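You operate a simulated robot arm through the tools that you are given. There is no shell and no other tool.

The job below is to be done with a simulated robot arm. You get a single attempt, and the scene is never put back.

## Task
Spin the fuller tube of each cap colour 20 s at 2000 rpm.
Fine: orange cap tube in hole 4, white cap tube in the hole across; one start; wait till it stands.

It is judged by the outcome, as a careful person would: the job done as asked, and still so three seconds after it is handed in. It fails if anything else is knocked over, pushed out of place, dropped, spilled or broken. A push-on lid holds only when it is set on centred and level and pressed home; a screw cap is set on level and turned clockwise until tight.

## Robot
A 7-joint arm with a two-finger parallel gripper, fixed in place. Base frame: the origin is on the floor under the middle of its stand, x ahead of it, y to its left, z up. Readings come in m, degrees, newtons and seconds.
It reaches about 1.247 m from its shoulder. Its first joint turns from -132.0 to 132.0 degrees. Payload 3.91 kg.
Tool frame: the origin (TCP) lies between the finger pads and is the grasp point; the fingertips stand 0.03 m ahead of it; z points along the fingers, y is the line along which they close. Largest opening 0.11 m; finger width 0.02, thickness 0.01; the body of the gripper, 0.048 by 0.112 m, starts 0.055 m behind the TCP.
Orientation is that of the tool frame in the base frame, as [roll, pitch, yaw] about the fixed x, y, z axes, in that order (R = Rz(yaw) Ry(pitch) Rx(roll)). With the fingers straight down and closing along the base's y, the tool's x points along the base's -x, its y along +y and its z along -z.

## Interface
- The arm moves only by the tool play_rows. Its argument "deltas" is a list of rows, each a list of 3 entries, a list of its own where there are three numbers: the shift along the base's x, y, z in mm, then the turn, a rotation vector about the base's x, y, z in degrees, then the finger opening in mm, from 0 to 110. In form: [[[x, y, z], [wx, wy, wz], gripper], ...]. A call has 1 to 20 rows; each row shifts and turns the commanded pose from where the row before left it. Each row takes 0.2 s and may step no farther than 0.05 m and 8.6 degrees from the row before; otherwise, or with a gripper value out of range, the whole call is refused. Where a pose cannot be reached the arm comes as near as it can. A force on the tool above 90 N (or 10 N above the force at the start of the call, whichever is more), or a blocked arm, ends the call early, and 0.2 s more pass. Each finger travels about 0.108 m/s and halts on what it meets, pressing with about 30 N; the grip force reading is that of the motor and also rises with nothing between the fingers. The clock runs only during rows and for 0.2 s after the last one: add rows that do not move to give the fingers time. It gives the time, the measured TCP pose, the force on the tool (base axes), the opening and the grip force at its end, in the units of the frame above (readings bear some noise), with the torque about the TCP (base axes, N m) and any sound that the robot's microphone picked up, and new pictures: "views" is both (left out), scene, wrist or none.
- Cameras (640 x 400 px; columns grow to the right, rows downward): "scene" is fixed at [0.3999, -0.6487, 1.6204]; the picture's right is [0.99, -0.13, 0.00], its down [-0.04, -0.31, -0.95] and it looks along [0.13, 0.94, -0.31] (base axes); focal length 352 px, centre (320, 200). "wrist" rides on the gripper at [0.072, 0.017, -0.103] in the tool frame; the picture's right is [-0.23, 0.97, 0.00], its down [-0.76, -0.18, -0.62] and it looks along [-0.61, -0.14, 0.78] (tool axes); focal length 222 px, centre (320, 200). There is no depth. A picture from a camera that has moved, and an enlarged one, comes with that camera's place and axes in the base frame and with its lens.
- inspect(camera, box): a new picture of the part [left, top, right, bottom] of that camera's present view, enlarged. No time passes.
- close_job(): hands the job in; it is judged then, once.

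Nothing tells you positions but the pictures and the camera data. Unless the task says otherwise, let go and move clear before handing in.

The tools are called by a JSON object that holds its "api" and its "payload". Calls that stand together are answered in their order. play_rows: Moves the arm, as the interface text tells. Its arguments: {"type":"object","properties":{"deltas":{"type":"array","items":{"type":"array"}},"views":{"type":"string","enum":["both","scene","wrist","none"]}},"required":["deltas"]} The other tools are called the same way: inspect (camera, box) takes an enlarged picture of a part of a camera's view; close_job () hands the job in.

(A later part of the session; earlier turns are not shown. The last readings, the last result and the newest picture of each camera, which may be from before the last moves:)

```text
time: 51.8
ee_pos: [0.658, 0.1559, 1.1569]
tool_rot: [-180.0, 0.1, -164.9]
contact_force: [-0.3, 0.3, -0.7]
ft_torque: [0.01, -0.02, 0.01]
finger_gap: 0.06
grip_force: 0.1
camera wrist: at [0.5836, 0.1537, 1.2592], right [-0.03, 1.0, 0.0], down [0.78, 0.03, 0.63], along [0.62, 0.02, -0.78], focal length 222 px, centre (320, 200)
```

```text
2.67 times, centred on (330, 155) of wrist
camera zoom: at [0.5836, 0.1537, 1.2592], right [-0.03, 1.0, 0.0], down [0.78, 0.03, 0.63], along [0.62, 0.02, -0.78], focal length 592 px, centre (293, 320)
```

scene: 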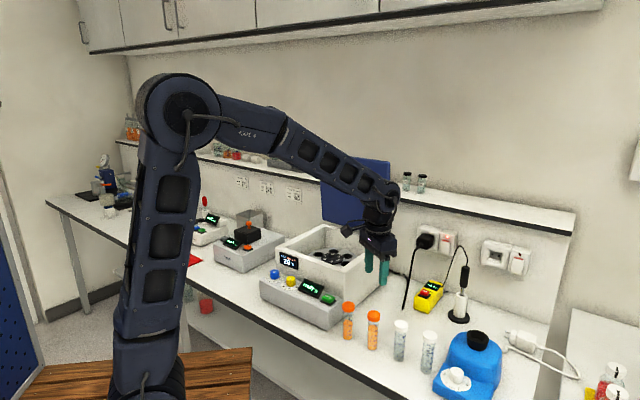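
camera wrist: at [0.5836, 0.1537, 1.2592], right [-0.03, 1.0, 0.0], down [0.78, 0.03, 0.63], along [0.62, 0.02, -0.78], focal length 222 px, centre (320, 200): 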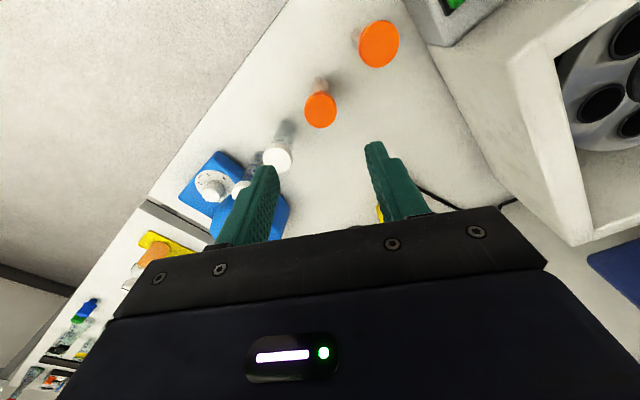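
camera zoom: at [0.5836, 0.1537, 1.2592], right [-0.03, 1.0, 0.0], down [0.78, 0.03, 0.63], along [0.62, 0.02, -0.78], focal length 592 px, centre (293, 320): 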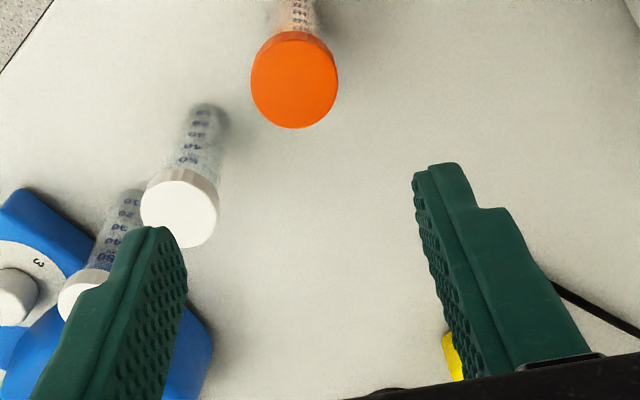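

{"api": "play_rows", "payload": {"deltas": [[[-0.5, 0.5, -35], [0, 0, 0], 60], [[0, 0, -35], [0, 0, 0], 60], [[0, 0, -22], [0, 0, 0], 60]], "views": "both"}}

{"api": "inspect", "payload": {"camera": "wrist", "box": [220, 80, 440, 230]}}

{"api": "inspect", "payload": {"camera": "scene", "box": [330, 260, 430, 360]}}

```text
time: 52.6
ee_pos: [0.6576, 0.1565, 1.0633]
tool_rot: [-179.8, 0.1, -165.0]
contact_force: [0.2, 0.4, -0.1]
ft_torque: [-0.02, -0.03, -0.02]
finger_gap: 0.0601
grip_force: 0.1
camera wrist: at [0.5836, 0.1537, 1.1664], right [-0.03, 1.0, 0.0], down [0.78, 0.03, 0.63], along [0.63, 0.02, -0.78], focal length 222 px, centre (320, 200)
```

scene: 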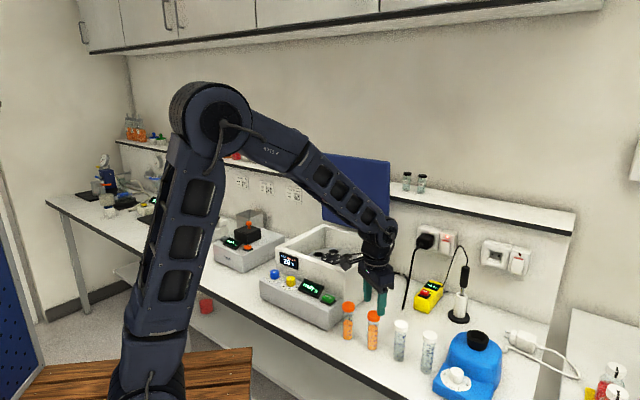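
wrist: 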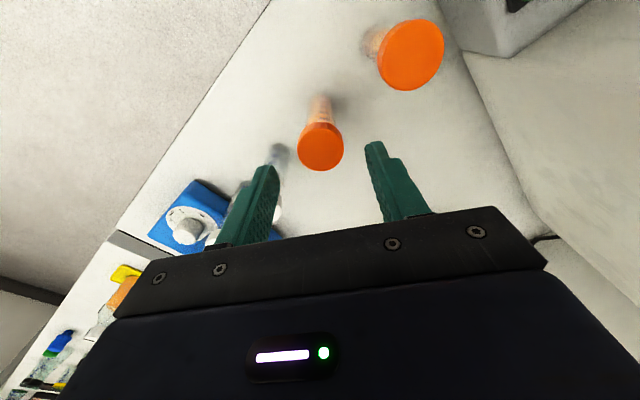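

```text
2.67 times, centred on (330, 155) of wrist
camera zoom: at [0.5836, 0.1537, 1.1664], right [-0.03, 1.0, 0.0], down [0.78, 0.03, 0.63], along [0.63, 0.02, -0.78], focal length 592 px, centre (293, 320)
```

zoom: 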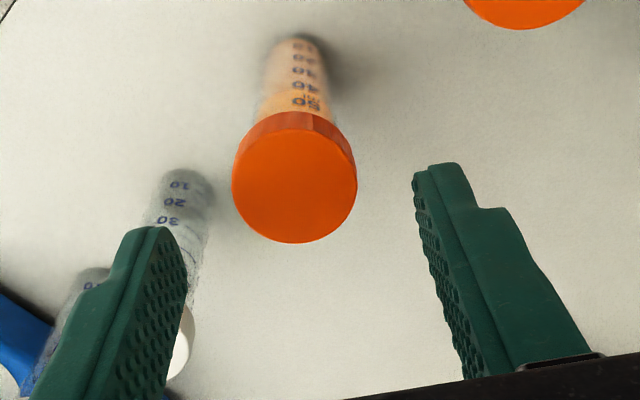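

```text
4.00 times, centred on (380, 310) of scene
camera zoom: at [0.3999, -0.6487, 1.6204], right [0.99, -0.13, 0.0], down [-0.04, -0.31, -0.95], along [0.13, 0.94, -0.31], focal length 1410 px, centre (80, -240)
```

zoom: 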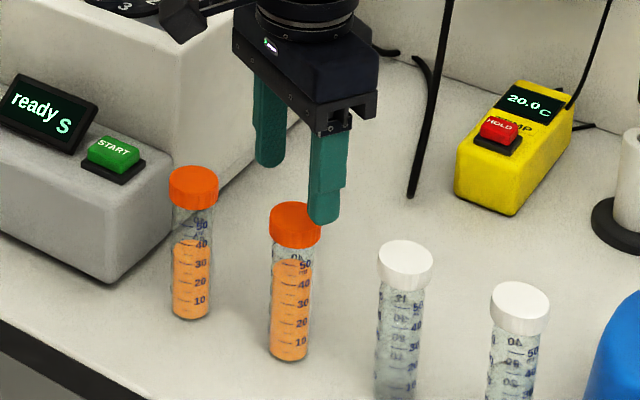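

{"api": "play_rows", "payload": {"deltas": [[[-0.5, 0, -17], [0, 0, 0], 60], [[0, 0, -16], [0, 0, 0], 60], [[0, 0, 0], [0, 0, 0], 60]], "views": "wrist"}}

{"api": "inspect", "payload": {"camera": "wrist", "box": [220, 80, 440, 230]}}

{"api": "inspect", "payload": {"camera": "scene", "box": [330, 260, 430, 360]}}

```text
time: 53.4
ee_pos: [0.6566, 0.1563, 1.0306]
tool_rot: [-179.9, 0.1, -165.0]
contact_force: [-0.5, 0.4, 0.6]
ft_torque: [0.01, -0.02, -0.01]
finger_gap: 0.0597
grip_force: 0.0
camera wrist: at [0.5833, 0.1535, 1.1334], right [-0.03, 1.0, 0.0], down [0.78, 0.03, 0.62], along [0.62, 0.02, -0.78], focal length 222 px, centre (320, 200)
```

wrist: 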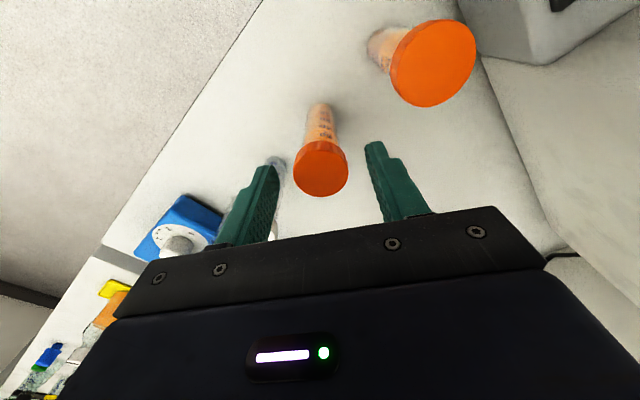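

```text
2.67 times, centred on (330, 155) of wrist
camera zoom: at [0.5833, 0.1535, 1.1334], right [-0.03, 1.0, 0.0], down [0.78, 0.03, 0.62], along [0.62, 0.02, -0.78], focal length 592 px, centre (293, 320)
```

zoom: 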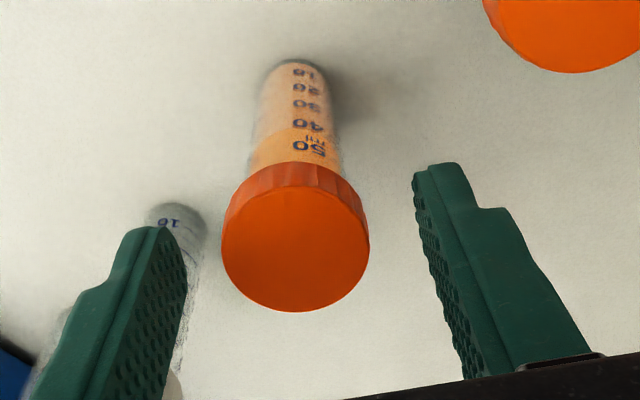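

```text
4.00 times, centred on (380, 310) of scene
camera zoom: at [0.3999, -0.6487, 1.6204], right [0.99, -0.13, 0.0], down [-0.04, -0.31, -0.95], along [0.13, 0.94, -0.31], focal length 1410 px, centre (80, -240)
```

zoom: 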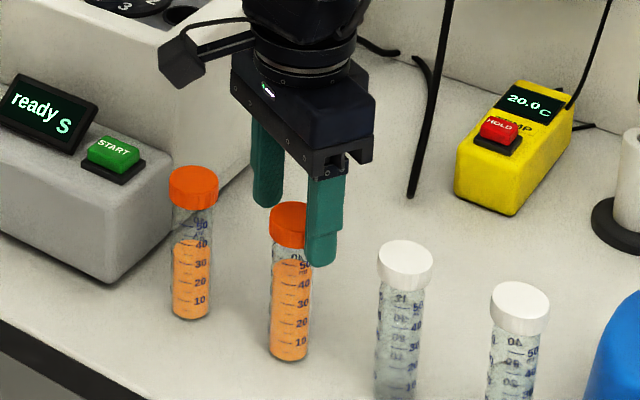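

{"api": "play_rows", "payload": {"deltas": [[[0.8, 0, -3], [0, 0, 0], 60], [[0, 0, 0], [0, 0, 0], 40], [[0, 0, 0], [0, 0, 0], 25], [[0, 0, 0], [0, 0, 0], 25], [[0, 0, 0], [0, 0, 0], 25]], "views": "wrist"}}

```text
time: 54.6
ee_pos: [0.6578, 0.1577, 1.0285]
tool_rot: [-179.9, 0.1, -164.9]
contact_force: [0.3, -0.3, 0.1]
ft_torque: [0.02, -0.01, 0.02]
finger_gap: 0.0343
grip_force: 29.9
camera wrist: at [0.5842, 0.1537, 1.1304], right [-0.03, 1.0, 0.0], down [0.78, 0.03, 0.62], along [0.62, 0.02, -0.78], focal length 222 px, centre (320, 200)
```

wrist: 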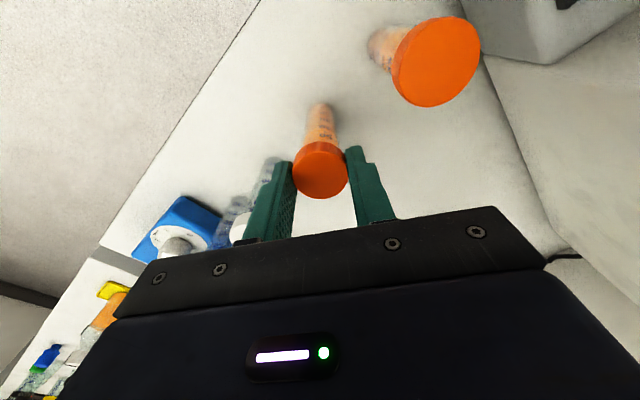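

The cap is gripped (34.3 mm gap). I'll lift the tube straight up and check it hangs true.

{"api": "play_rows", "payload": {"deltas": [[[0, 0, 10], [0, 0, 0], 25], [[0, 0, 20], [0, 0, 0], 25], [[0, 0, 35], [0, 0, 0], 25], [[0, 0, 40], [0, 0, 0], 25], [[0, 0, 40], [0, 0, 0], 25], [[0, 0, 40], [0, 0, 0], 25], [[0, 0, 30], [0, 0, 0], 25]], "views": "both"}}

{"api": "inspect", "payload": {"camera": "wrist", "box": [220, 60, 440, 210]}}

{"api": "inspect", "payload": {"camera": "scene", "box": [320, 170, 440, 310]}}

```text
time: 56.2
ee_pos: [0.6582, 0.1559, 1.2424]
tool_rot: [-179.9, 0.0, -165.0]
contact_force: [0.4, 0.1, -1.7]
ft_torque: [0.03, 0.03, 0.02]
finger_gap: 0.0343
grip_force: 29.4
camera wrist: at [0.5851, 0.1537, 1.3456], right [-0.03, 1.0, 0.0], down [0.78, 0.03, 0.62], along [0.62, 0.02, -0.78], focal length 222 px, centre (320, 200)
```

scene: 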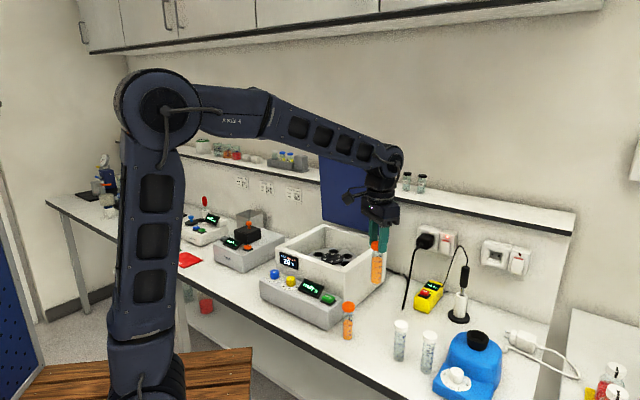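
wrist: 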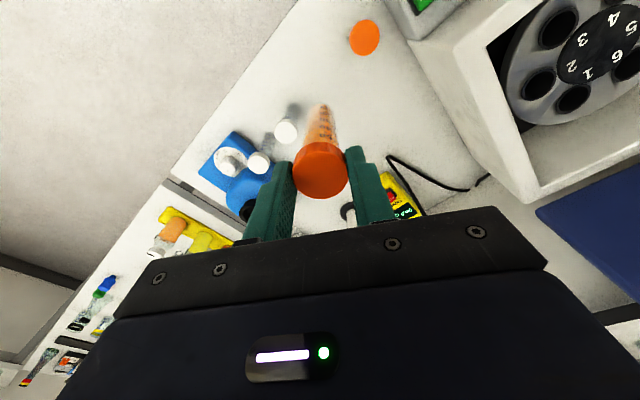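

```text
2.67 times, centred on (330, 135) of wrist
camera zoom: at [0.5851, 0.1537, 1.3456], right [-0.03, 1.0, 0.0], down [0.78, 0.03, 0.62], along [0.62, 0.02, -0.78], focal length 592 px, centre (293, 373)
```

zoom: 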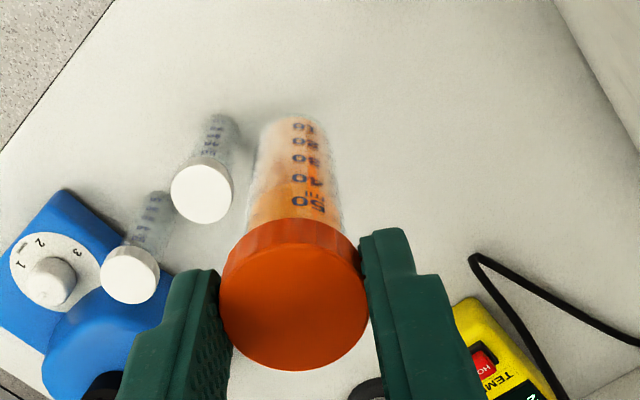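

```text
2.86 times, centred on (380, 240) of scene
camera zoom: at [0.3999, -0.6487, 1.6204], right [0.99, -0.13, 0.0], down [-0.04, -0.31, -0.95], along [0.13, 0.94, -0.31], focal length 1007 px, centre (149, 86)
```

zoom: 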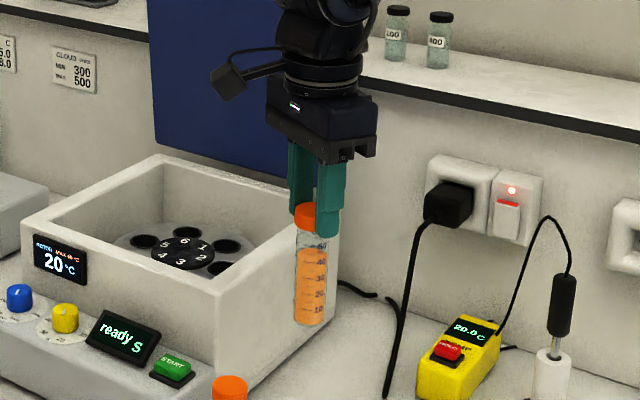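

The tube hangs vertically and is held well. I'll carry it over the rotor to above hole 4.

{"api": "play_rows", "payload": {"deltas": [[[-15.1, 40.8, 0], [0, 0, 0], 25], [[-15.1, 40.8, 0], [0, 0, 0], 25], [[-15.1, 40.8, 0], [0, 0, 0], 25], [[-15.1, 40.8, 0], [0, 0, 0], 25], [[-15.1, 40.8, 0], [0, 0, 0], 25], [[-15.1, 40.8, 0], [0, 0, 0], 25], [[-15.1, 40.8, 0], [0, 0, 0], 25], [[-15.1, 40.8, 0], [0, 0, 0], 25], [[0, 0, 0], [0, 0, 0], 25]], "views": "both"}}

{"api": "inspect", "payload": {"camera": "wrist", "box": [220, 20, 440, 210]}}

{"api": "inspect", "payload": {"camera": "scene", "box": [270, 170, 400, 300]}}

```text
time: 58.2
ee_pos: [0.5368, 0.4839, 1.2425]
tool_rot: [-179.9, 0.1, -165.0]
contact_force: [-0.7, -1.1, 0.2]
ft_torque: [0.01, 0.0, -0.02]
finger_gap: 0.0344
grip_force: 30.0
camera wrist: at [0.4626, 0.4809, 1.3447], right [-0.03, 1.0, 0.0], down [0.78, 0.03, 0.62], along [0.62, 0.02, -0.78], focal length 222 px, centre (320, 200)
```

scene: 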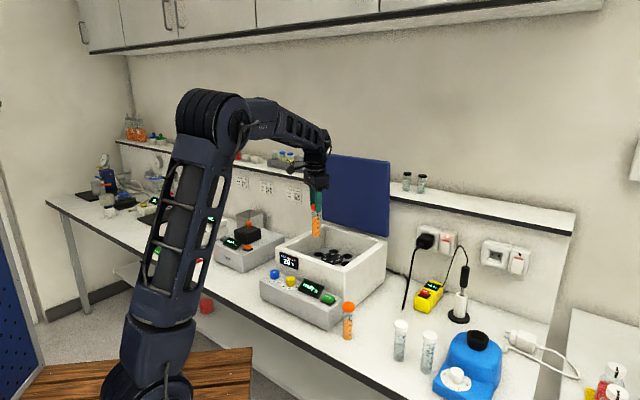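
wrist: 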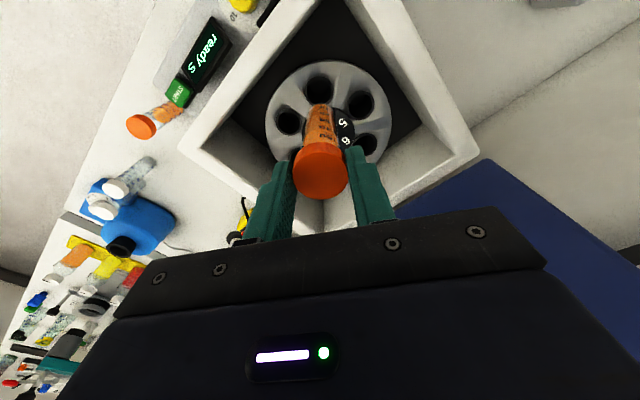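

```text
2.11 times, centred on (330, 115) of wrist
camera zoom: at [0.4626, 0.4809, 1.3447], right [-0.03, 1.0, 0.0], down [0.78, 0.03, 0.62], along [0.62, 0.02, -0.78], focal length 468 px, centre (299, 379)
```

zoom: 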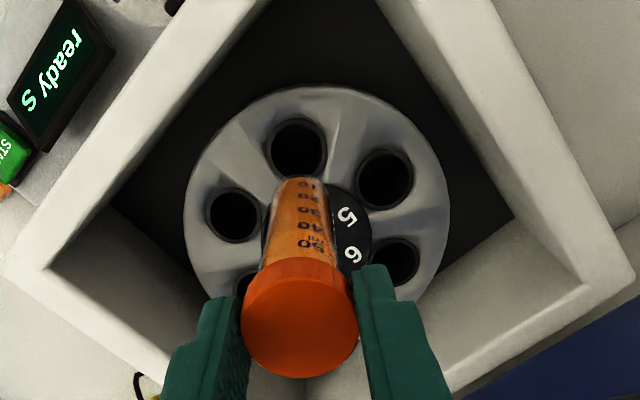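

```text
3.08 times, centred on (335, 235) of scene
camera zoom: at [0.3999, -0.6487, 1.6204], right [0.99, -0.13, 0.0], down [-0.04, -0.31, -0.95], along [0.13, 0.94, -0.31], focal length 1084 px, centre (274, 92)
```

zoom: 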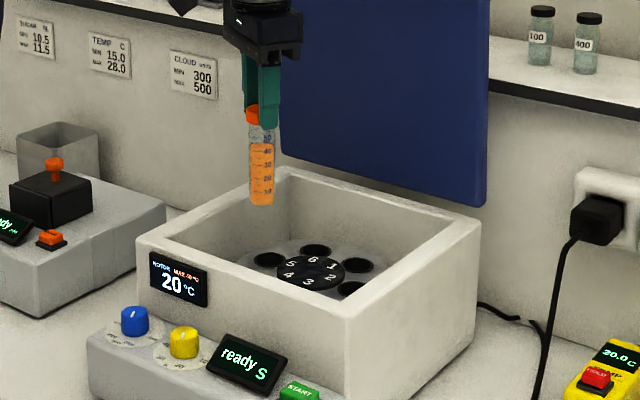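

{"api": "play_rows", "payload": {"deltas": [[[0.2, -1.5, -30], [0, 0, 0], 25], [[0, 0, -30], [0, 0, 0], 25], [[0, 0, -23], [0, 0, 0], 25], [[0, 0, 0], [0, 0, 0], 25]], "views": "both"}}

{"api": "inspect", "payload": {"camera": "wrist", "box": [250, 50, 400, 200]}}

{"api": "inspect", "payload": {"camera": "scene", "box": [290, 190, 380, 280]}}

```text
time: 59.2
ee_pos: [0.5369, 0.4819, 1.1592]
tool_rot: [-179.9, 0.1, -165.0]
contact_force: [0.3, 0.2, -1.6]
ft_torque: [0.02, 0.02, 0.03]
finger_gap: 0.0342
grip_force: 30.1
camera wrist: at [0.4638, 0.4783, 1.2616], right [-0.03, 1.0, 0.0], down [0.78, 0.03, 0.62], along [0.62, 0.02, -0.78], focal length 222 px, centre (320, 200)
```

scene: 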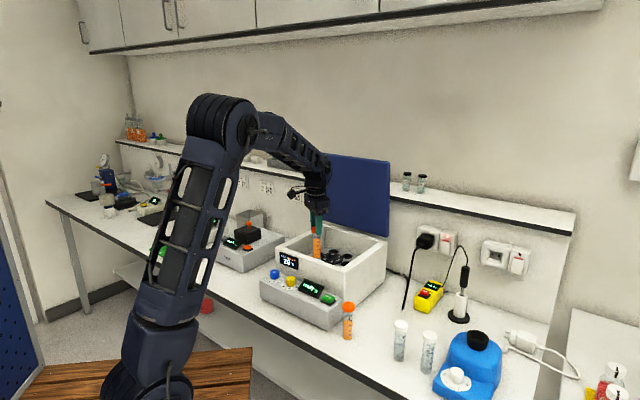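
wrist: 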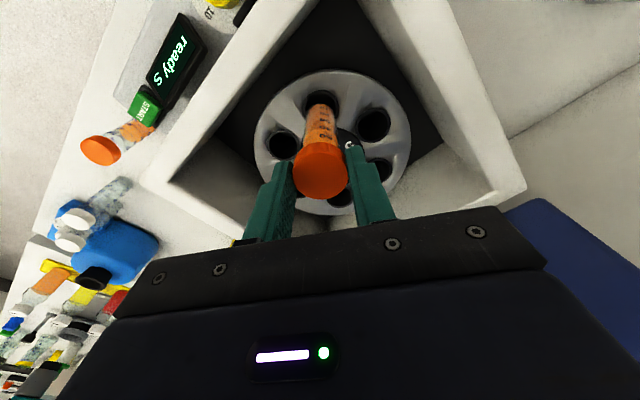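

```text
2.67 times, centred on (325, 125) of wrist
camera zoom: at [0.4638, 0.4783, 1.2616], right [-0.03, 1.0, 0.0], down [0.78, 0.03, 0.62], along [0.62, 0.02, -0.78], focal length 592 px, centre (307, 400)
```

zoom: 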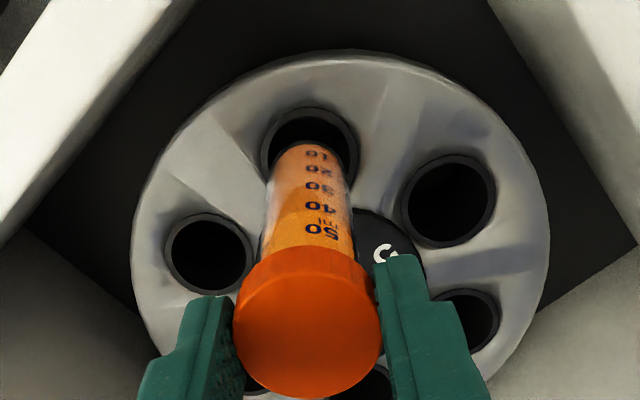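

```text
4.44 times, centred on (335, 235) of scene
camera zoom: at [0.3999, -0.6487, 1.6204], right [0.99, -0.13, 0.0], down [-0.04, -0.31, -0.95], along [0.13, 0.94, -0.31], focal length 1567 px, centre (253, 44)
```

zoom: 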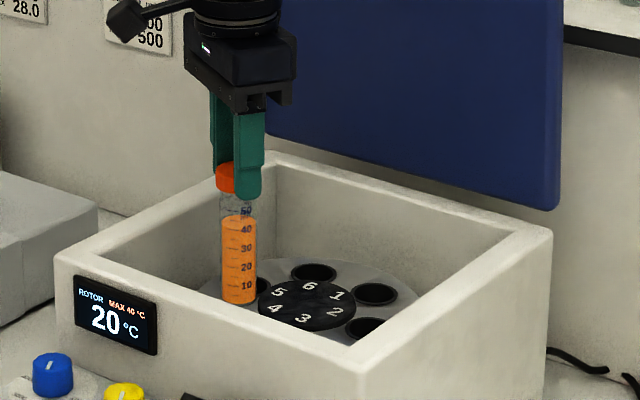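

{"api": "play_rows", "payload": {"deltas": [[[0, -0.6, -8], [0, 0, 0], 25], [[0, 0, -7], [0, 0, 0], 25], [[0, 0, 0], [0, 0, 0], 25]], "views": "wrist"}}

{"api": "inspect", "payload": {"camera": "wrist", "box": [270, 60, 370, 160]}}

{"api": "inspect", "payload": {"camera": "scene", "box": [300, 215, 360, 275]}}

```text
time: 60.0
ee_pos: [0.5376, 0.481, 1.1436]
tool_rot: [-179.8, 0.1, -165.0]
contact_force: [-0.5, -0.5, -0.9]
ft_torque: [0.01, 0.01, -0.05]
finger_gap: 0.0343
grip_force: 30.2
camera wrist: at [0.4639, 0.4777, 1.2471], right [-0.03, 1.0, 0.0], down [0.78, 0.03, 0.62], along [0.62, 0.02, -0.78], focal length 222 px, centre (320, 200)
```

wrist: 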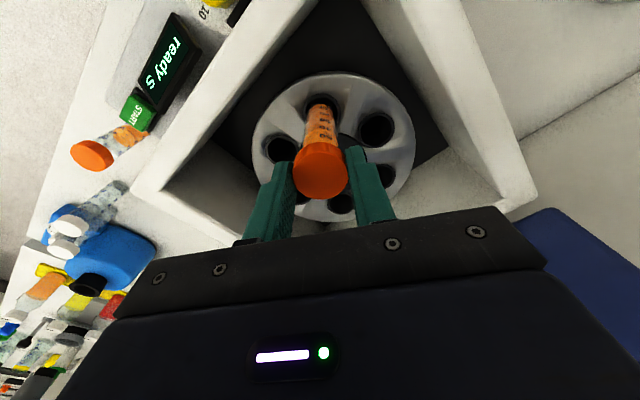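

```text
4.00 times, centred on (320, 110) of wrist
camera zoom: at [0.4639, 0.4777, 1.2471], right [-0.03, 1.0, 0.0], down [0.78, 0.03, 0.62], along [0.62, 0.02, -0.78], focal length 888 px, centre (320, 560)
```

zoom: 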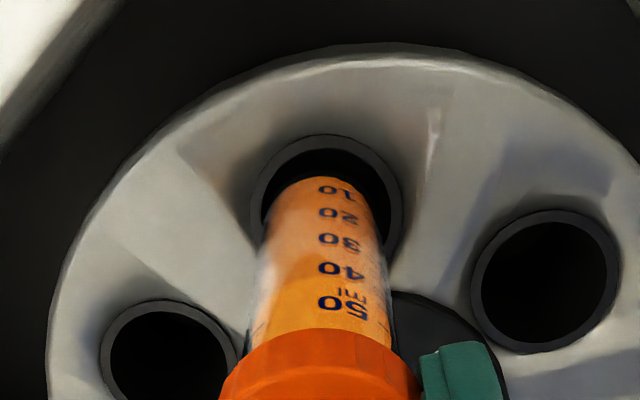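

```text
6.67 times, centred on (330, 245) of scene
camera zoom: at [0.3999, -0.6487, 1.6204], right [0.99, -0.13, 0.0], down [-0.04, -0.31, -0.95], along [0.13, 0.94, -0.31], focal length 2350 px, centre (253, -100)
```

zoom: 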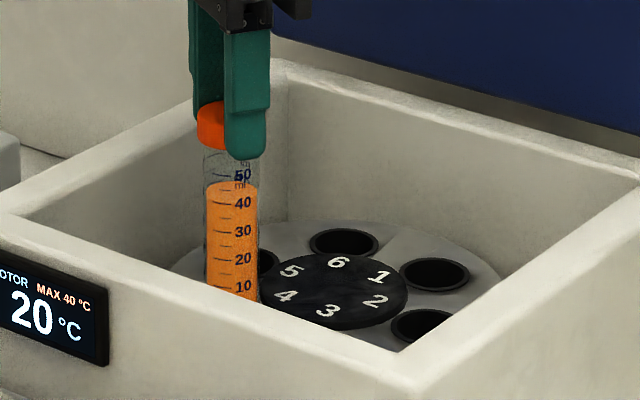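

{"api": "inspect", "payload": {"camera": "wrist", "box": [295, 85, 345, 125]}}

{"api": "inspect", "payload": {"camera": "wrist", "box": [270, 90, 370, 200]}}

```text
10.00 times, centred on (320, 105) of wrist
camera zoom: at [0.4639, 0.4777, 1.2471], right [-0.03, 1.0, 0.0], down [0.78, 0.03, 0.62], along [0.62, 0.02, -0.78], focal length 2221 px, centre (320, 1150)
```

zoom: 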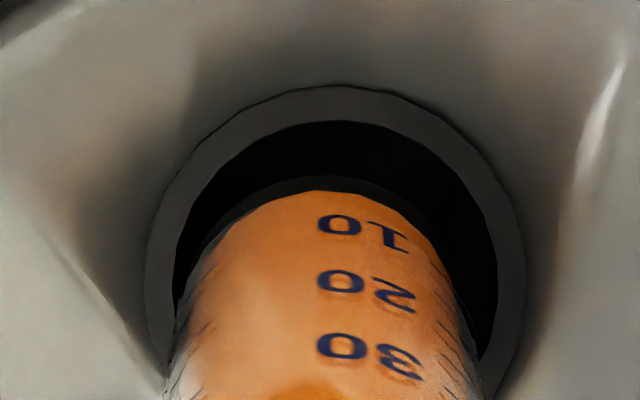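

```text
3.64 times, centred on (320, 145) of wrist
camera zoom: at [0.4639, 0.4777, 1.2471], right [-0.03, 1.0, 0.0], down [0.78, 0.03, 0.62], along [0.62, 0.02, -0.78], focal length 808 px, centre (320, 400)
```

zoom: 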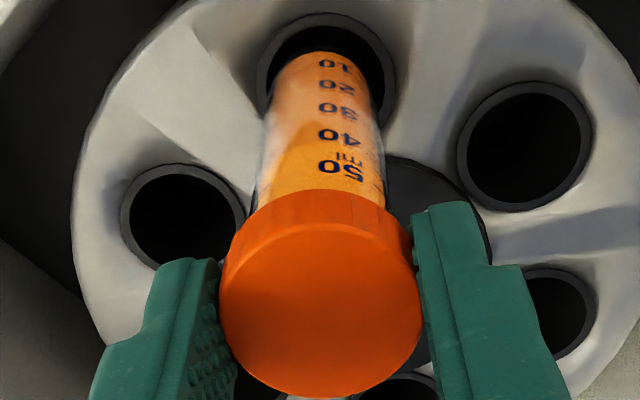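

{"api": "play_rows", "payload": {"deltas": [[[0, 0.9, -3], [0, 0, 0], 25], [[0, 0, -3], [0, 0, 0], 25], [[0, 0, 0], [0, 0, 0], 25]], "views": "wrist"}}

{"api": "inspect", "payload": {"camera": "wrist", "box": [295, 85, 345, 125]}}

```text
time: 60.8
ee_pos: [0.5378, 0.4818, 1.1383]
tool_rot: [-179.9, 0.0, -165.0]
contact_force: [-0.2, 0.9, -0.4]
ft_torque: [-0.02, 0.01, -0.01]
finger_gap: 0.0342
grip_force: 29.5
camera wrist: at [0.4638, 0.4786, 1.2412], right [-0.03, 1.0, 0.0], down [0.78, 0.03, 0.62], along [0.62, 0.02, -0.78], focal length 222 px, centre (320, 200)
```

wrist: 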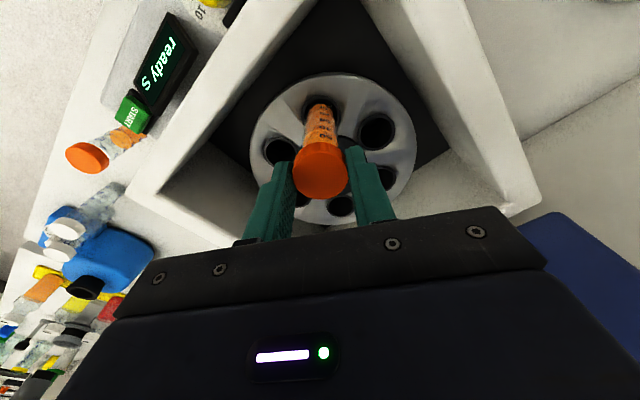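

```text
10.00 times, centred on (320, 105) of wrist
camera zoom: at [0.4638, 0.4786, 1.2412], right [-0.03, 1.0, 0.0], down [0.78, 0.03, 0.62], along [0.62, 0.02, -0.78], focal length 2221 px, centre (320, 1150)
```

zoom: 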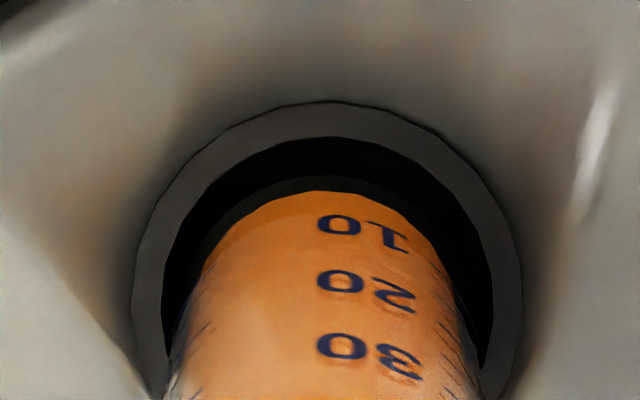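

{"api": "play_rows", "payload": {"deltas": [[[0, 0, -2], [0, 0, 0], 25], [[0, 0, -2], [0, 0, 0], 25], [[0, 0, 0], [0, 0, 0], 25]], "views": "wrist"}}

{"api": "inspect", "payload": {"camera": "wrist", "box": [295, 85, 345, 125]}}

```text
time: 61.6
ee_pos: [0.538, 0.4821, 1.1341]
tool_rot: [-179.9, 0.2, -165.0]
contact_force: [0.3, 0.2, -0.6]
ft_torque: [-0.03, 0.01, 0.01]
finger_gap: 0.0343
grip_force: 30.5
camera wrist: at [0.464, 0.4789, 1.2371], right [-0.03, 1.0, 0.0], down [0.78, 0.03, 0.62], along [0.62, 0.02, -0.78], focal length 222 px, centre (320, 200)
```

wrist: 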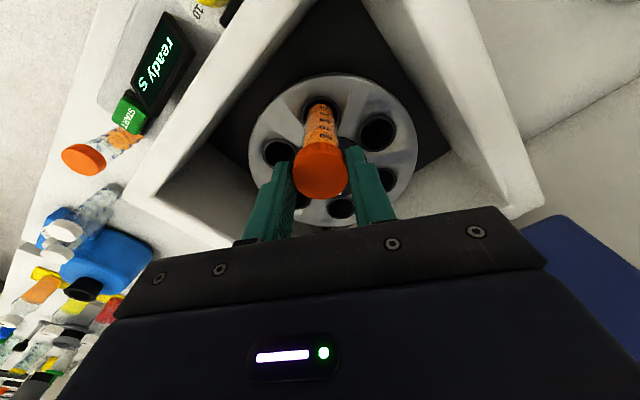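

```text
10.00 times, centred on (320, 105) of wrist
camera zoom: at [0.464, 0.4789, 1.2371], right [-0.03, 1.0, 0.0], down [0.78, 0.03, 0.62], along [0.62, 0.02, -0.78], focal length 2221 px, centre (320, 1150)
```

zoom: 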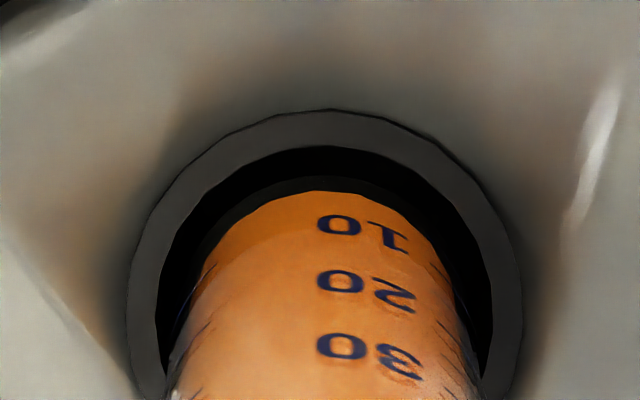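

{"api": "play_rows", "payload": {"deltas": [[[0, 0, -2], [0, 0, 0], 25], [[0, 0, -2], [0, 0, 0], 25], [[0, 0, 0], [0, 0, 0], 25]], "views": "wrist"}}

{"api": "inspect", "payload": {"camera": "wrist", "box": [295, 85, 345, 125]}}

```text
time: 62.4
ee_pos: [0.5379, 0.4823, 1.1313]
tool_rot: [-179.9, 0.1, -165.0]
contact_force: [-0.8, -0.1, -0.6]
ft_torque: [-0.01, -0.03, 0.01]
finger_gap: 0.0344
grip_force: 29.3
camera wrist: at [0.4639, 0.4791, 1.2335], right [-0.03, 1.0, 0.0], down [0.78, 0.03, 0.62], along [0.62, 0.02, -0.78], focal length 222 px, centre (320, 200)
```

wrist: 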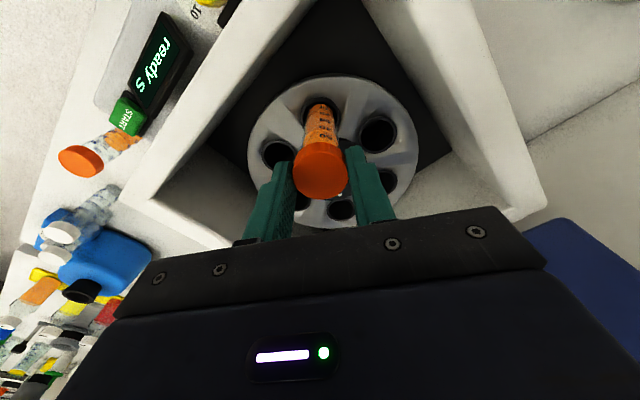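

```text
10.00 times, centred on (320, 105) of wrist
camera zoom: at [0.4639, 0.4791, 1.2335], right [-0.03, 1.0, 0.0], down [0.78, 0.03, 0.62], along [0.62, 0.02, -0.78], focal length 2221 px, centre (320, 1150)
```

zoom: 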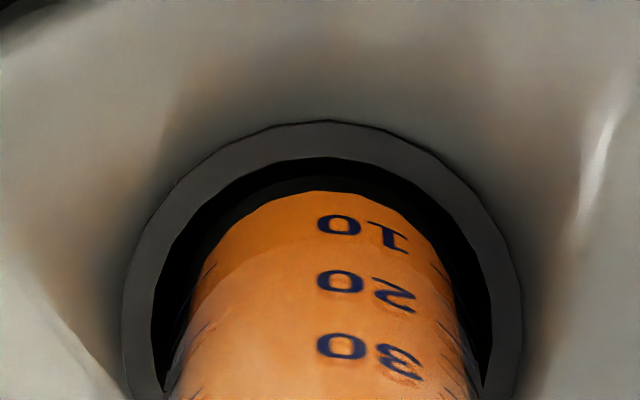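

{"api": "play_rows", "payload": {"deltas": [[[0, -0.6, -2], [0, 0, 0], 25], [[0, 0, -3], [0, 0, 0], 25], [[0, 0, 0], [0, 0, 0], 25]], "views": "wrist"}}

{"api": "inspect", "payload": {"camera": "wrist", "box": [295, 85, 345, 125]}}

```text
time: 63.2
ee_pos: [0.5374, 0.4824, 1.1273]
tool_rot: [-179.9, 0.1, -165.0]
contact_force: [0.8, -0.1, -1.5]
ft_torque: [-0.01, 0.02, 0.0]
finger_gap: 0.0341
grip_force: 30.2
camera wrist: at [0.4638, 0.4783, 1.2284], right [-0.03, 1.0, 0.0], down [0.78, 0.03, 0.62], along [0.62, 0.02, -0.78], focal length 222 px, centre (320, 200)
```

wrist: 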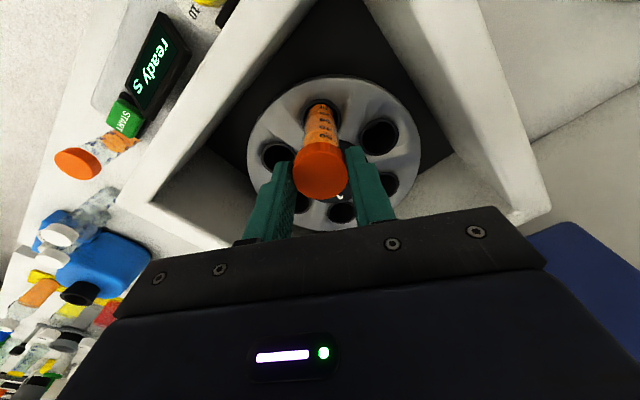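

```text
10.00 times, centred on (320, 105) of wrist
camera zoom: at [0.4638, 0.4783, 1.2284], right [-0.03, 1.0, 0.0], down [0.78, 0.03, 0.62], along [0.62, 0.02, -0.78], focal length 2221 px, centre (320, 1150)
```

zoom: 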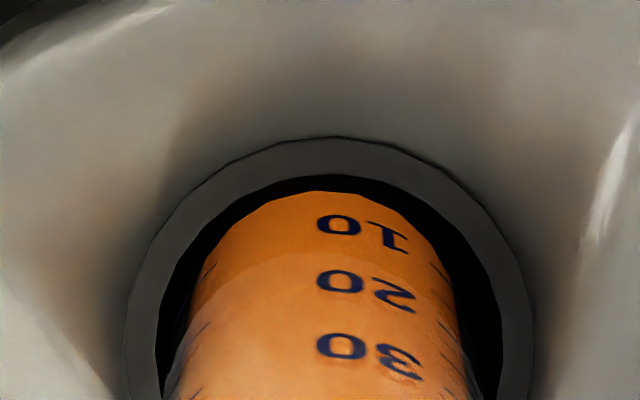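

{"api": "play_rows", "payload": {"deltas": [[[0.5, 0, -3], [0, 0, 0], 25], [[0.3, 0, -3], [0, 0, 0], 25], [[0, 0, 0], [0, 0, 0], 25]], "views": "wrist"}}

{"api": "inspect", "payload": {"camera": "wrist", "box": [280, 80, 360, 160]}}

```text
time: 64.0
ee_pos: [0.5383, 0.482, 1.1193]
tool_rot: [-179.9, 0.1, -165.0]
contact_force: [-0.1, 0.3, -0.8]
ft_torque: [0.01, 0.01, -0.02]
finger_gap: 0.0343
grip_force: 29.9
camera wrist: at [0.4644, 0.4785, 1.2227], right [-0.03, 1.0, 0.0], down [0.78, 0.03, 0.62], along [0.62, 0.02, -0.78], focal length 222 px, centre (320, 200)
```

wrist: 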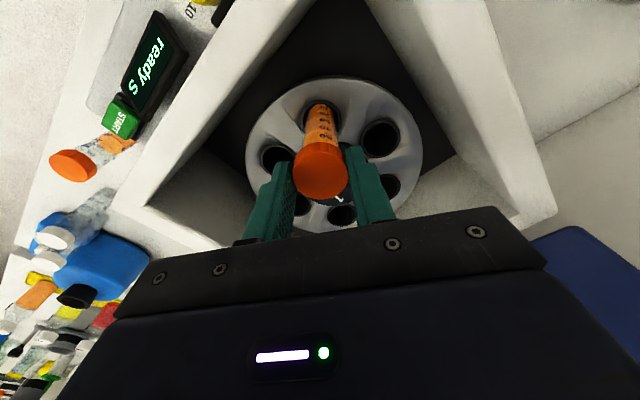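

```text
5.00 times, centred on (320, 120) of wrist
camera zoom: at [0.4644, 0.4785, 1.2227], right [-0.03, 1.0, 0.0], down [0.78, 0.03, 0.62], along [0.62, 0.02, -0.78], focal length 1111 px, centre (320, 600)
```

zoom: 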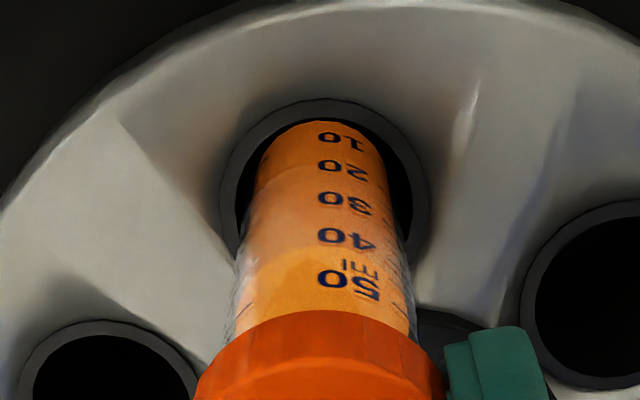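

{"api": "play_rows", "payload": {"deltas": [[[0, 0, -4], [0, 0, 0], 25], [[0, 0, -4], [0, 0, 0], 25], [[0, 0, -4], [0, 0, 0], 25], [[0, 0, 0], [0, 0, 0], 25]], "views": "wrist"}}

{"api": "inspect", "payload": {"camera": "wrist", "box": [280, 80, 360, 160]}}

```text
time: 65.0
ee_pos: [0.5378, 0.4818, 1.1075]
tool_rot: [-179.9, 0.0, -164.9]
contact_force: [0.4, 0.6, -0.9]
ft_torque: [0.03, 0.02, 0.01]
finger_gap: 0.0342
grip_force: 29.7
camera wrist: at [0.4645, 0.4782, 1.2104], right [-0.03, 1.0, 0.0], down [0.78, 0.03, 0.62], along [0.62, 0.02, -0.78], focal length 222 px, centre (320, 200)
```

wrist: 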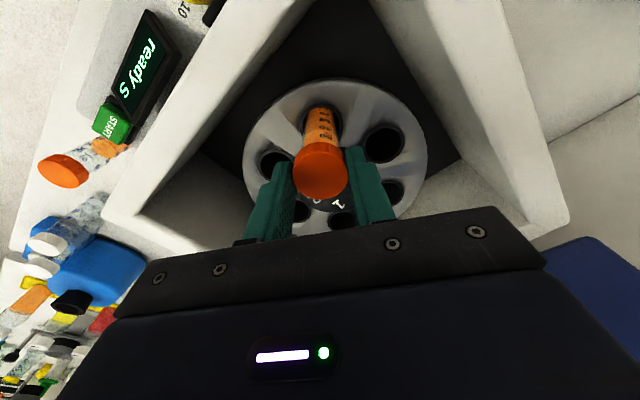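

```text
5.00 times, centred on (320, 120) of wrist
camera zoom: at [0.4645, 0.4782, 1.2104], right [-0.03, 1.0, 0.0], down [0.78, 0.03, 0.62], along [0.62, 0.02, -0.78], focal length 1111 px, centre (320, 600)
```

zoom: 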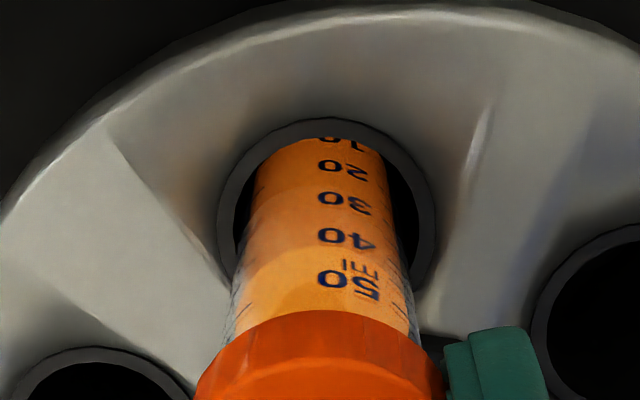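

{"api": "play_rows", "payload": {"deltas": [[[0.5, 0.5, -4], [0, 0, 0], 25], [[0.5, 0, -5], [0, 0, 0], 25], [[0, 0, -5], [0, 0, 0], 25], [[0, 0, 0], [0, 0, 0], 25]], "views": "wrist"}}

{"api": "inspect", "payload": {"camera": "wrist", "box": [280, 80, 360, 160]}}

{"api": "inspect", "payload": {"camera": "scene", "box": [300, 215, 360, 275]}}

```text
time: 66.0
ee_pos: [0.5392, 0.4823, 1.0947]
tool_rot: [-179.8, 0.0, -165.1]
contact_force: [-9.7, -1.5, 0.6]
ft_torque: [-0.06, 0.86, 0.06]
finger_gap: 0.0345
grip_force: 30.3
camera wrist: at [0.4649, 0.4792, 1.197], right [-0.03, 1.0, 0.0], down [0.78, 0.03, 0.62], along [0.62, 0.02, -0.78], focal length 222 px, centre (320, 200)
```

wrist: 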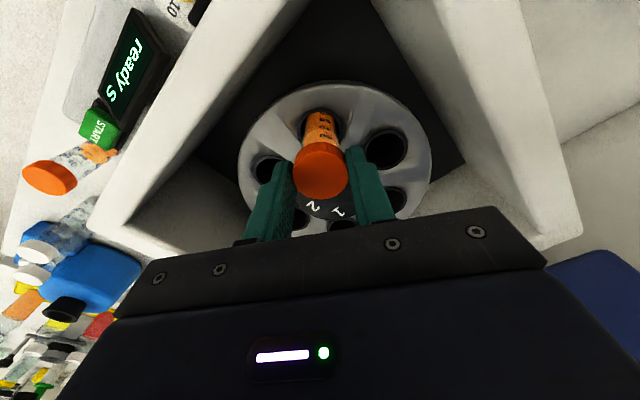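

```text
5.00 times, centred on (320, 120) of wrist
camera zoom: at [0.4649, 0.4792, 1.197], right [-0.03, 1.0, 0.0], down [0.78, 0.03, 0.62], along [0.62, 0.02, -0.78], focal length 1111 px, centre (320, 600)
```

zoom: 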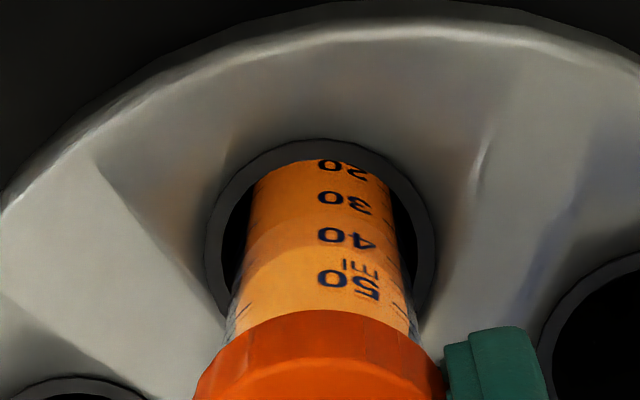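

```text
6.67 times, centred on (330, 245) of scene
camera zoom: at [0.3999, -0.6487, 1.6204], right [0.99, -0.13, 0.0], down [-0.04, -0.31, -0.95], along [0.13, 0.94, -0.31], focal length 2350 px, centre (253, -100)
```

zoom: 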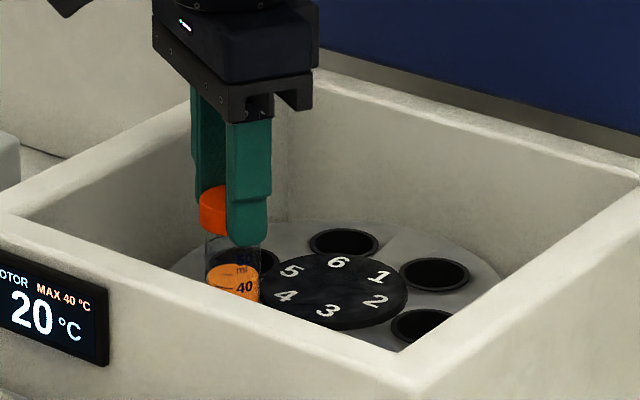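

The force reading shows the tube touching the hub-side edge of the rim, so I over-shifted. I'll move back 2 mm and keep going down.

{"api": "play_rows", "payload": {"deltas": [[[-2.2, -0.4, 0], [0, 0, 0], 25], [[0, 0, 0], [0, 0, 0], 25]], "views": "none"}}

```text
time: 66.6
ee_pos: [0.5377, 0.4807, 1.0946]
tool_rot: [-180.0, 0.1, -165.0]
contact_force: [0.5, -0.6, -1.1]
ft_torque: [0.03, -0.01, -0.02]
finger_gap: 0.0344
grip_force: 30.0
```

{"api": "play_rows", "payload": {"deltas": [[[0, 0, -5], [0, 0, 0], 25], [[0, 0, -5], [0, 0, 0], 25], [[0, 0, -5], [0, 0, 0], 25], [[0, 0, 0], [0, 0, 0], 25]], "views": "none"}}

```text
time: 67.6
ee_pos: [0.5377, 0.4819, 1.0793]
tool_rot: [-179.9, 0.2, -165.0]
contact_force: [-0.2, -0.5, -0.6]
ft_torque: [-0.02, -0.02, -0.01]
finger_gap: 0.0345
grip_force: 29.9
```

{"api": "play_rows", "payload": {"deltas": [[[-0.3, 0, -5], [0, 0, 0], 25], [[0, 0, -5], [0, 0, 0], 25], [[0, 0, -5], [0, 0, 0], 25], [[0, 0, 0], [0, 0, 0], 25]], "views": "both"}}

{"api": "inspect", "payload": {"camera": "wrist", "box": [250, 70, 400, 200]}}

{"api": "inspect", "payload": {"camera": "scene", "box": [300, 215, 360, 275]}}

```text
time: 68.6
ee_pos: [0.5372, 0.4811, 1.0644]
tool_rot: [-179.8, 0.1, -165.0]
contact_force: [2.8, 0.2, 20.7]
ft_torque: [0.06, -0.24, 0.01]
finger_gap: 0.0343
grip_force: 29.8
camera wrist: at [0.463, 0.4785, 1.167], right [-0.03, 1.0, 0.0], down [0.78, 0.03, 0.63], along [0.63, 0.02, -0.78], focal length 222 px, centre (320, 200)
```

scene: 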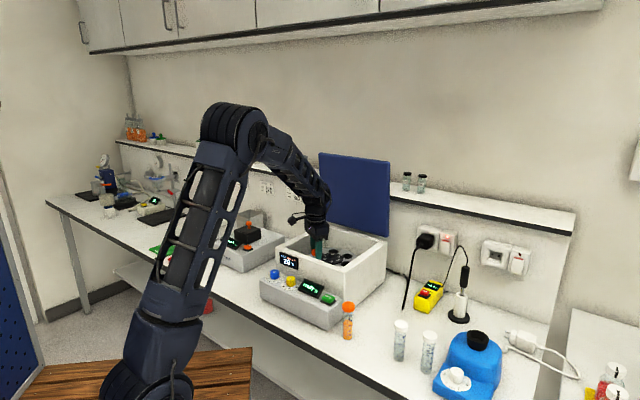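
wrist: 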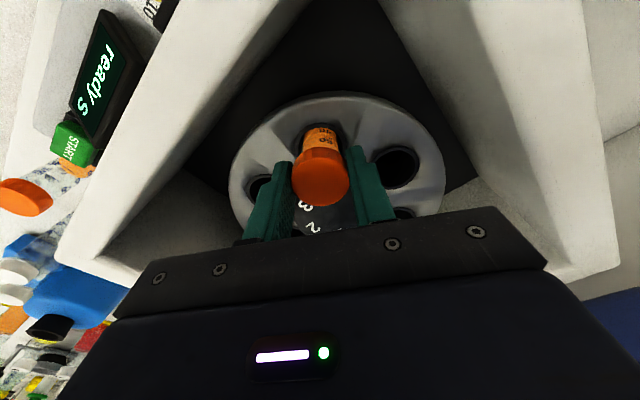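

```text
3.08 times, centred on (325, 135) of wrist
camera zoom: at [0.463, 0.4785, 1.167], right [-0.03, 1.0, 0.0], down [0.78, 0.03, 0.63], along [0.63, 0.02, -0.78], focal length 684 px, centre (305, 400)
```

zoom: 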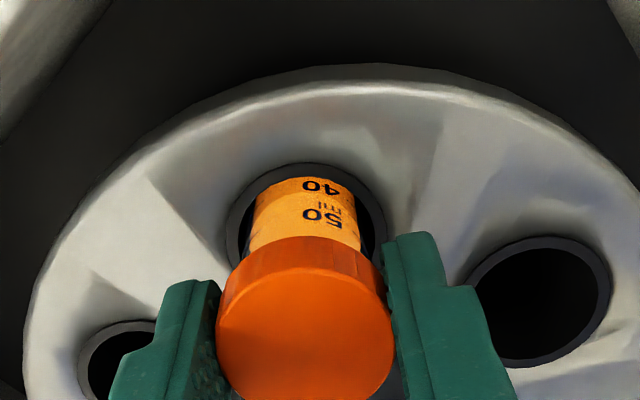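

```text
6.67 times, centred on (330, 245) of scene
camera zoom: at [0.3999, -0.6487, 1.6204], right [0.99, -0.13, 0.0], down [-0.04, -0.31, -0.95], along [0.13, 0.94, -0.31], focal length 2350 px, centre (253, -100)
```

zoom: 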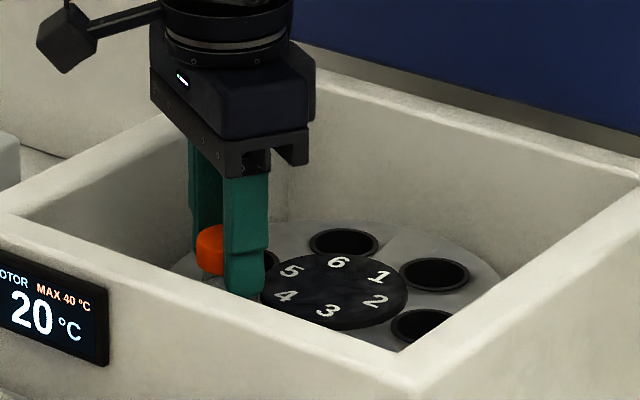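

{"api": "play_rows", "payload": {"deltas": [[[0, 0, 1.5], [0, 0, 0], 25], [[0, 0, 0], [0, 0, 0], 25]], "views": "none"}}

```text
time: 69.2
ee_pos: [0.5361, 0.4803, 1.0642]
tool_rot: [-179.8, -0.1, -165.0]
contact_force: [1.0, 1.0, 2.1]
ft_torque: [0.02, -0.12, -0.02]
finger_gap: 0.0345
grip_force: 30.0
```

The tube has bottomed out in hole 4 (firm vertical contact, now relieved). I'll release it and rise.

{"api": "play_rows", "payload": {"deltas": [[[0, 0, 0], [0, 0, 0], 40], [[0, 0, 0], [0, 0, 0], 55], [[0, 0, 0], [0, 0, 0], 55], [[0, 0, 15], [0, 0, 0], 55], [[0, 0, 40], [0, 0, 0], 55], [[0, 0, 40], [0, 0, 0], 55], [[0, 0, 40], [0, 0, 0], 55], [[0, 0, 40], [0, 0, 0], 60]], "views": "both"}}

{"api": "inspect", "payload": {"camera": "wrist", "box": [220, 20, 440, 210]}}

{"api": "inspect", "payload": {"camera": "scene", "box": [300, 215, 360, 275]}}

```text
time: 71.0
ee_pos: [0.5353, 0.4819, 1.2411]
tool_rot: [-179.8, 0.0, -165.0]
contact_force: [0.4, -0.1, -0.4]
ft_torque: [-0.03, 0.0, -0.03]
finger_gap: 0.06
grip_force: 0.0
camera wrist: at [0.4628, 0.4788, 1.343], right [-0.03, 1.0, 0.0], down [0.78, 0.03, 0.62], along [0.62, 0.02, -0.78], focal length 222 px, centre (320, 200)
```

scene: 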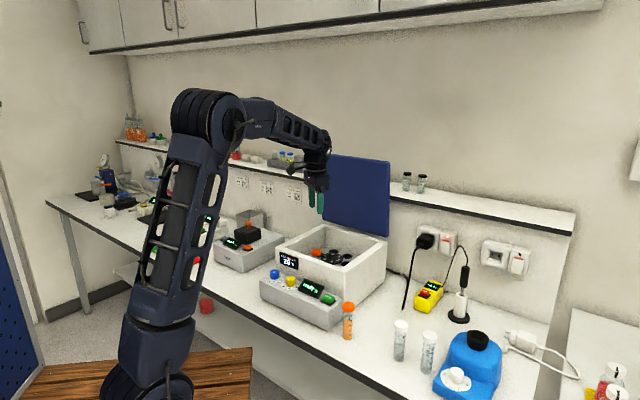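
wrist: 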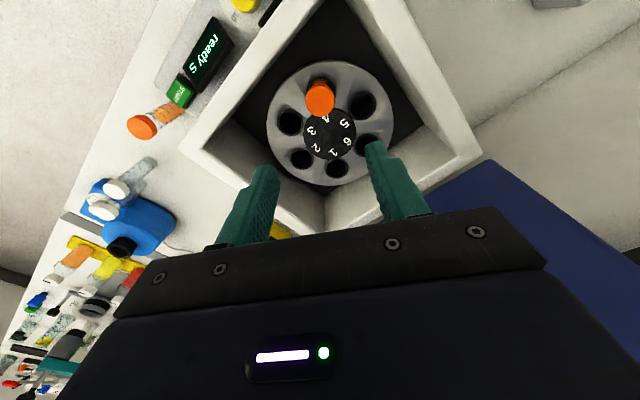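

```text
2.11 times, centred on (330, 115) of wrist
camera zoom: at [0.4628, 0.4788, 1.343], right [-0.03, 1.0, 0.0], down [0.78, 0.03, 0.62], along [0.62, 0.02, -0.78], focal length 468 px, centre (299, 379)
```

zoom: 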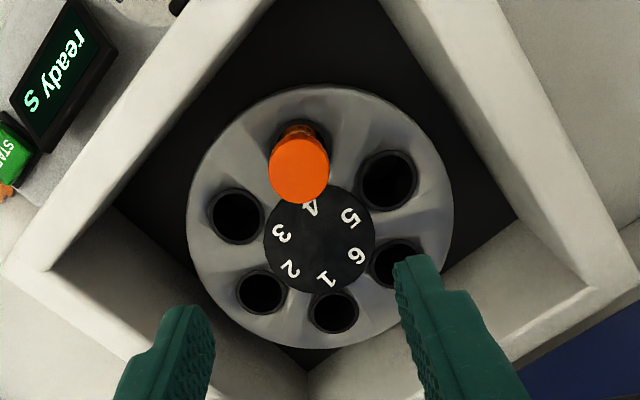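

```text
6.67 times, centred on (330, 245) of scene
camera zoom: at [0.3999, -0.6487, 1.6204], right [0.99, -0.13, 0.0], down [-0.04, -0.31, -0.95], along [0.13, 0.94, -0.31], focal length 2350 px, centre (253, -100)
```

zoom: 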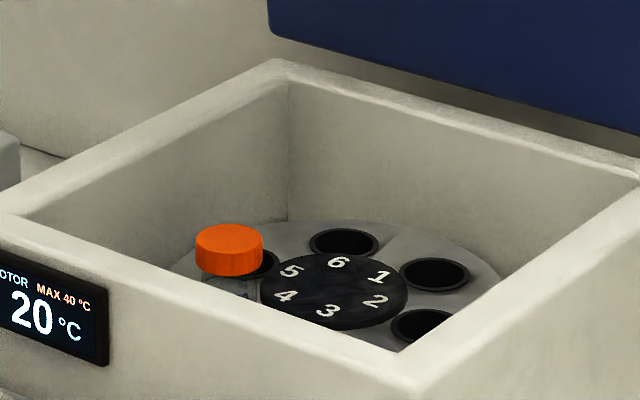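

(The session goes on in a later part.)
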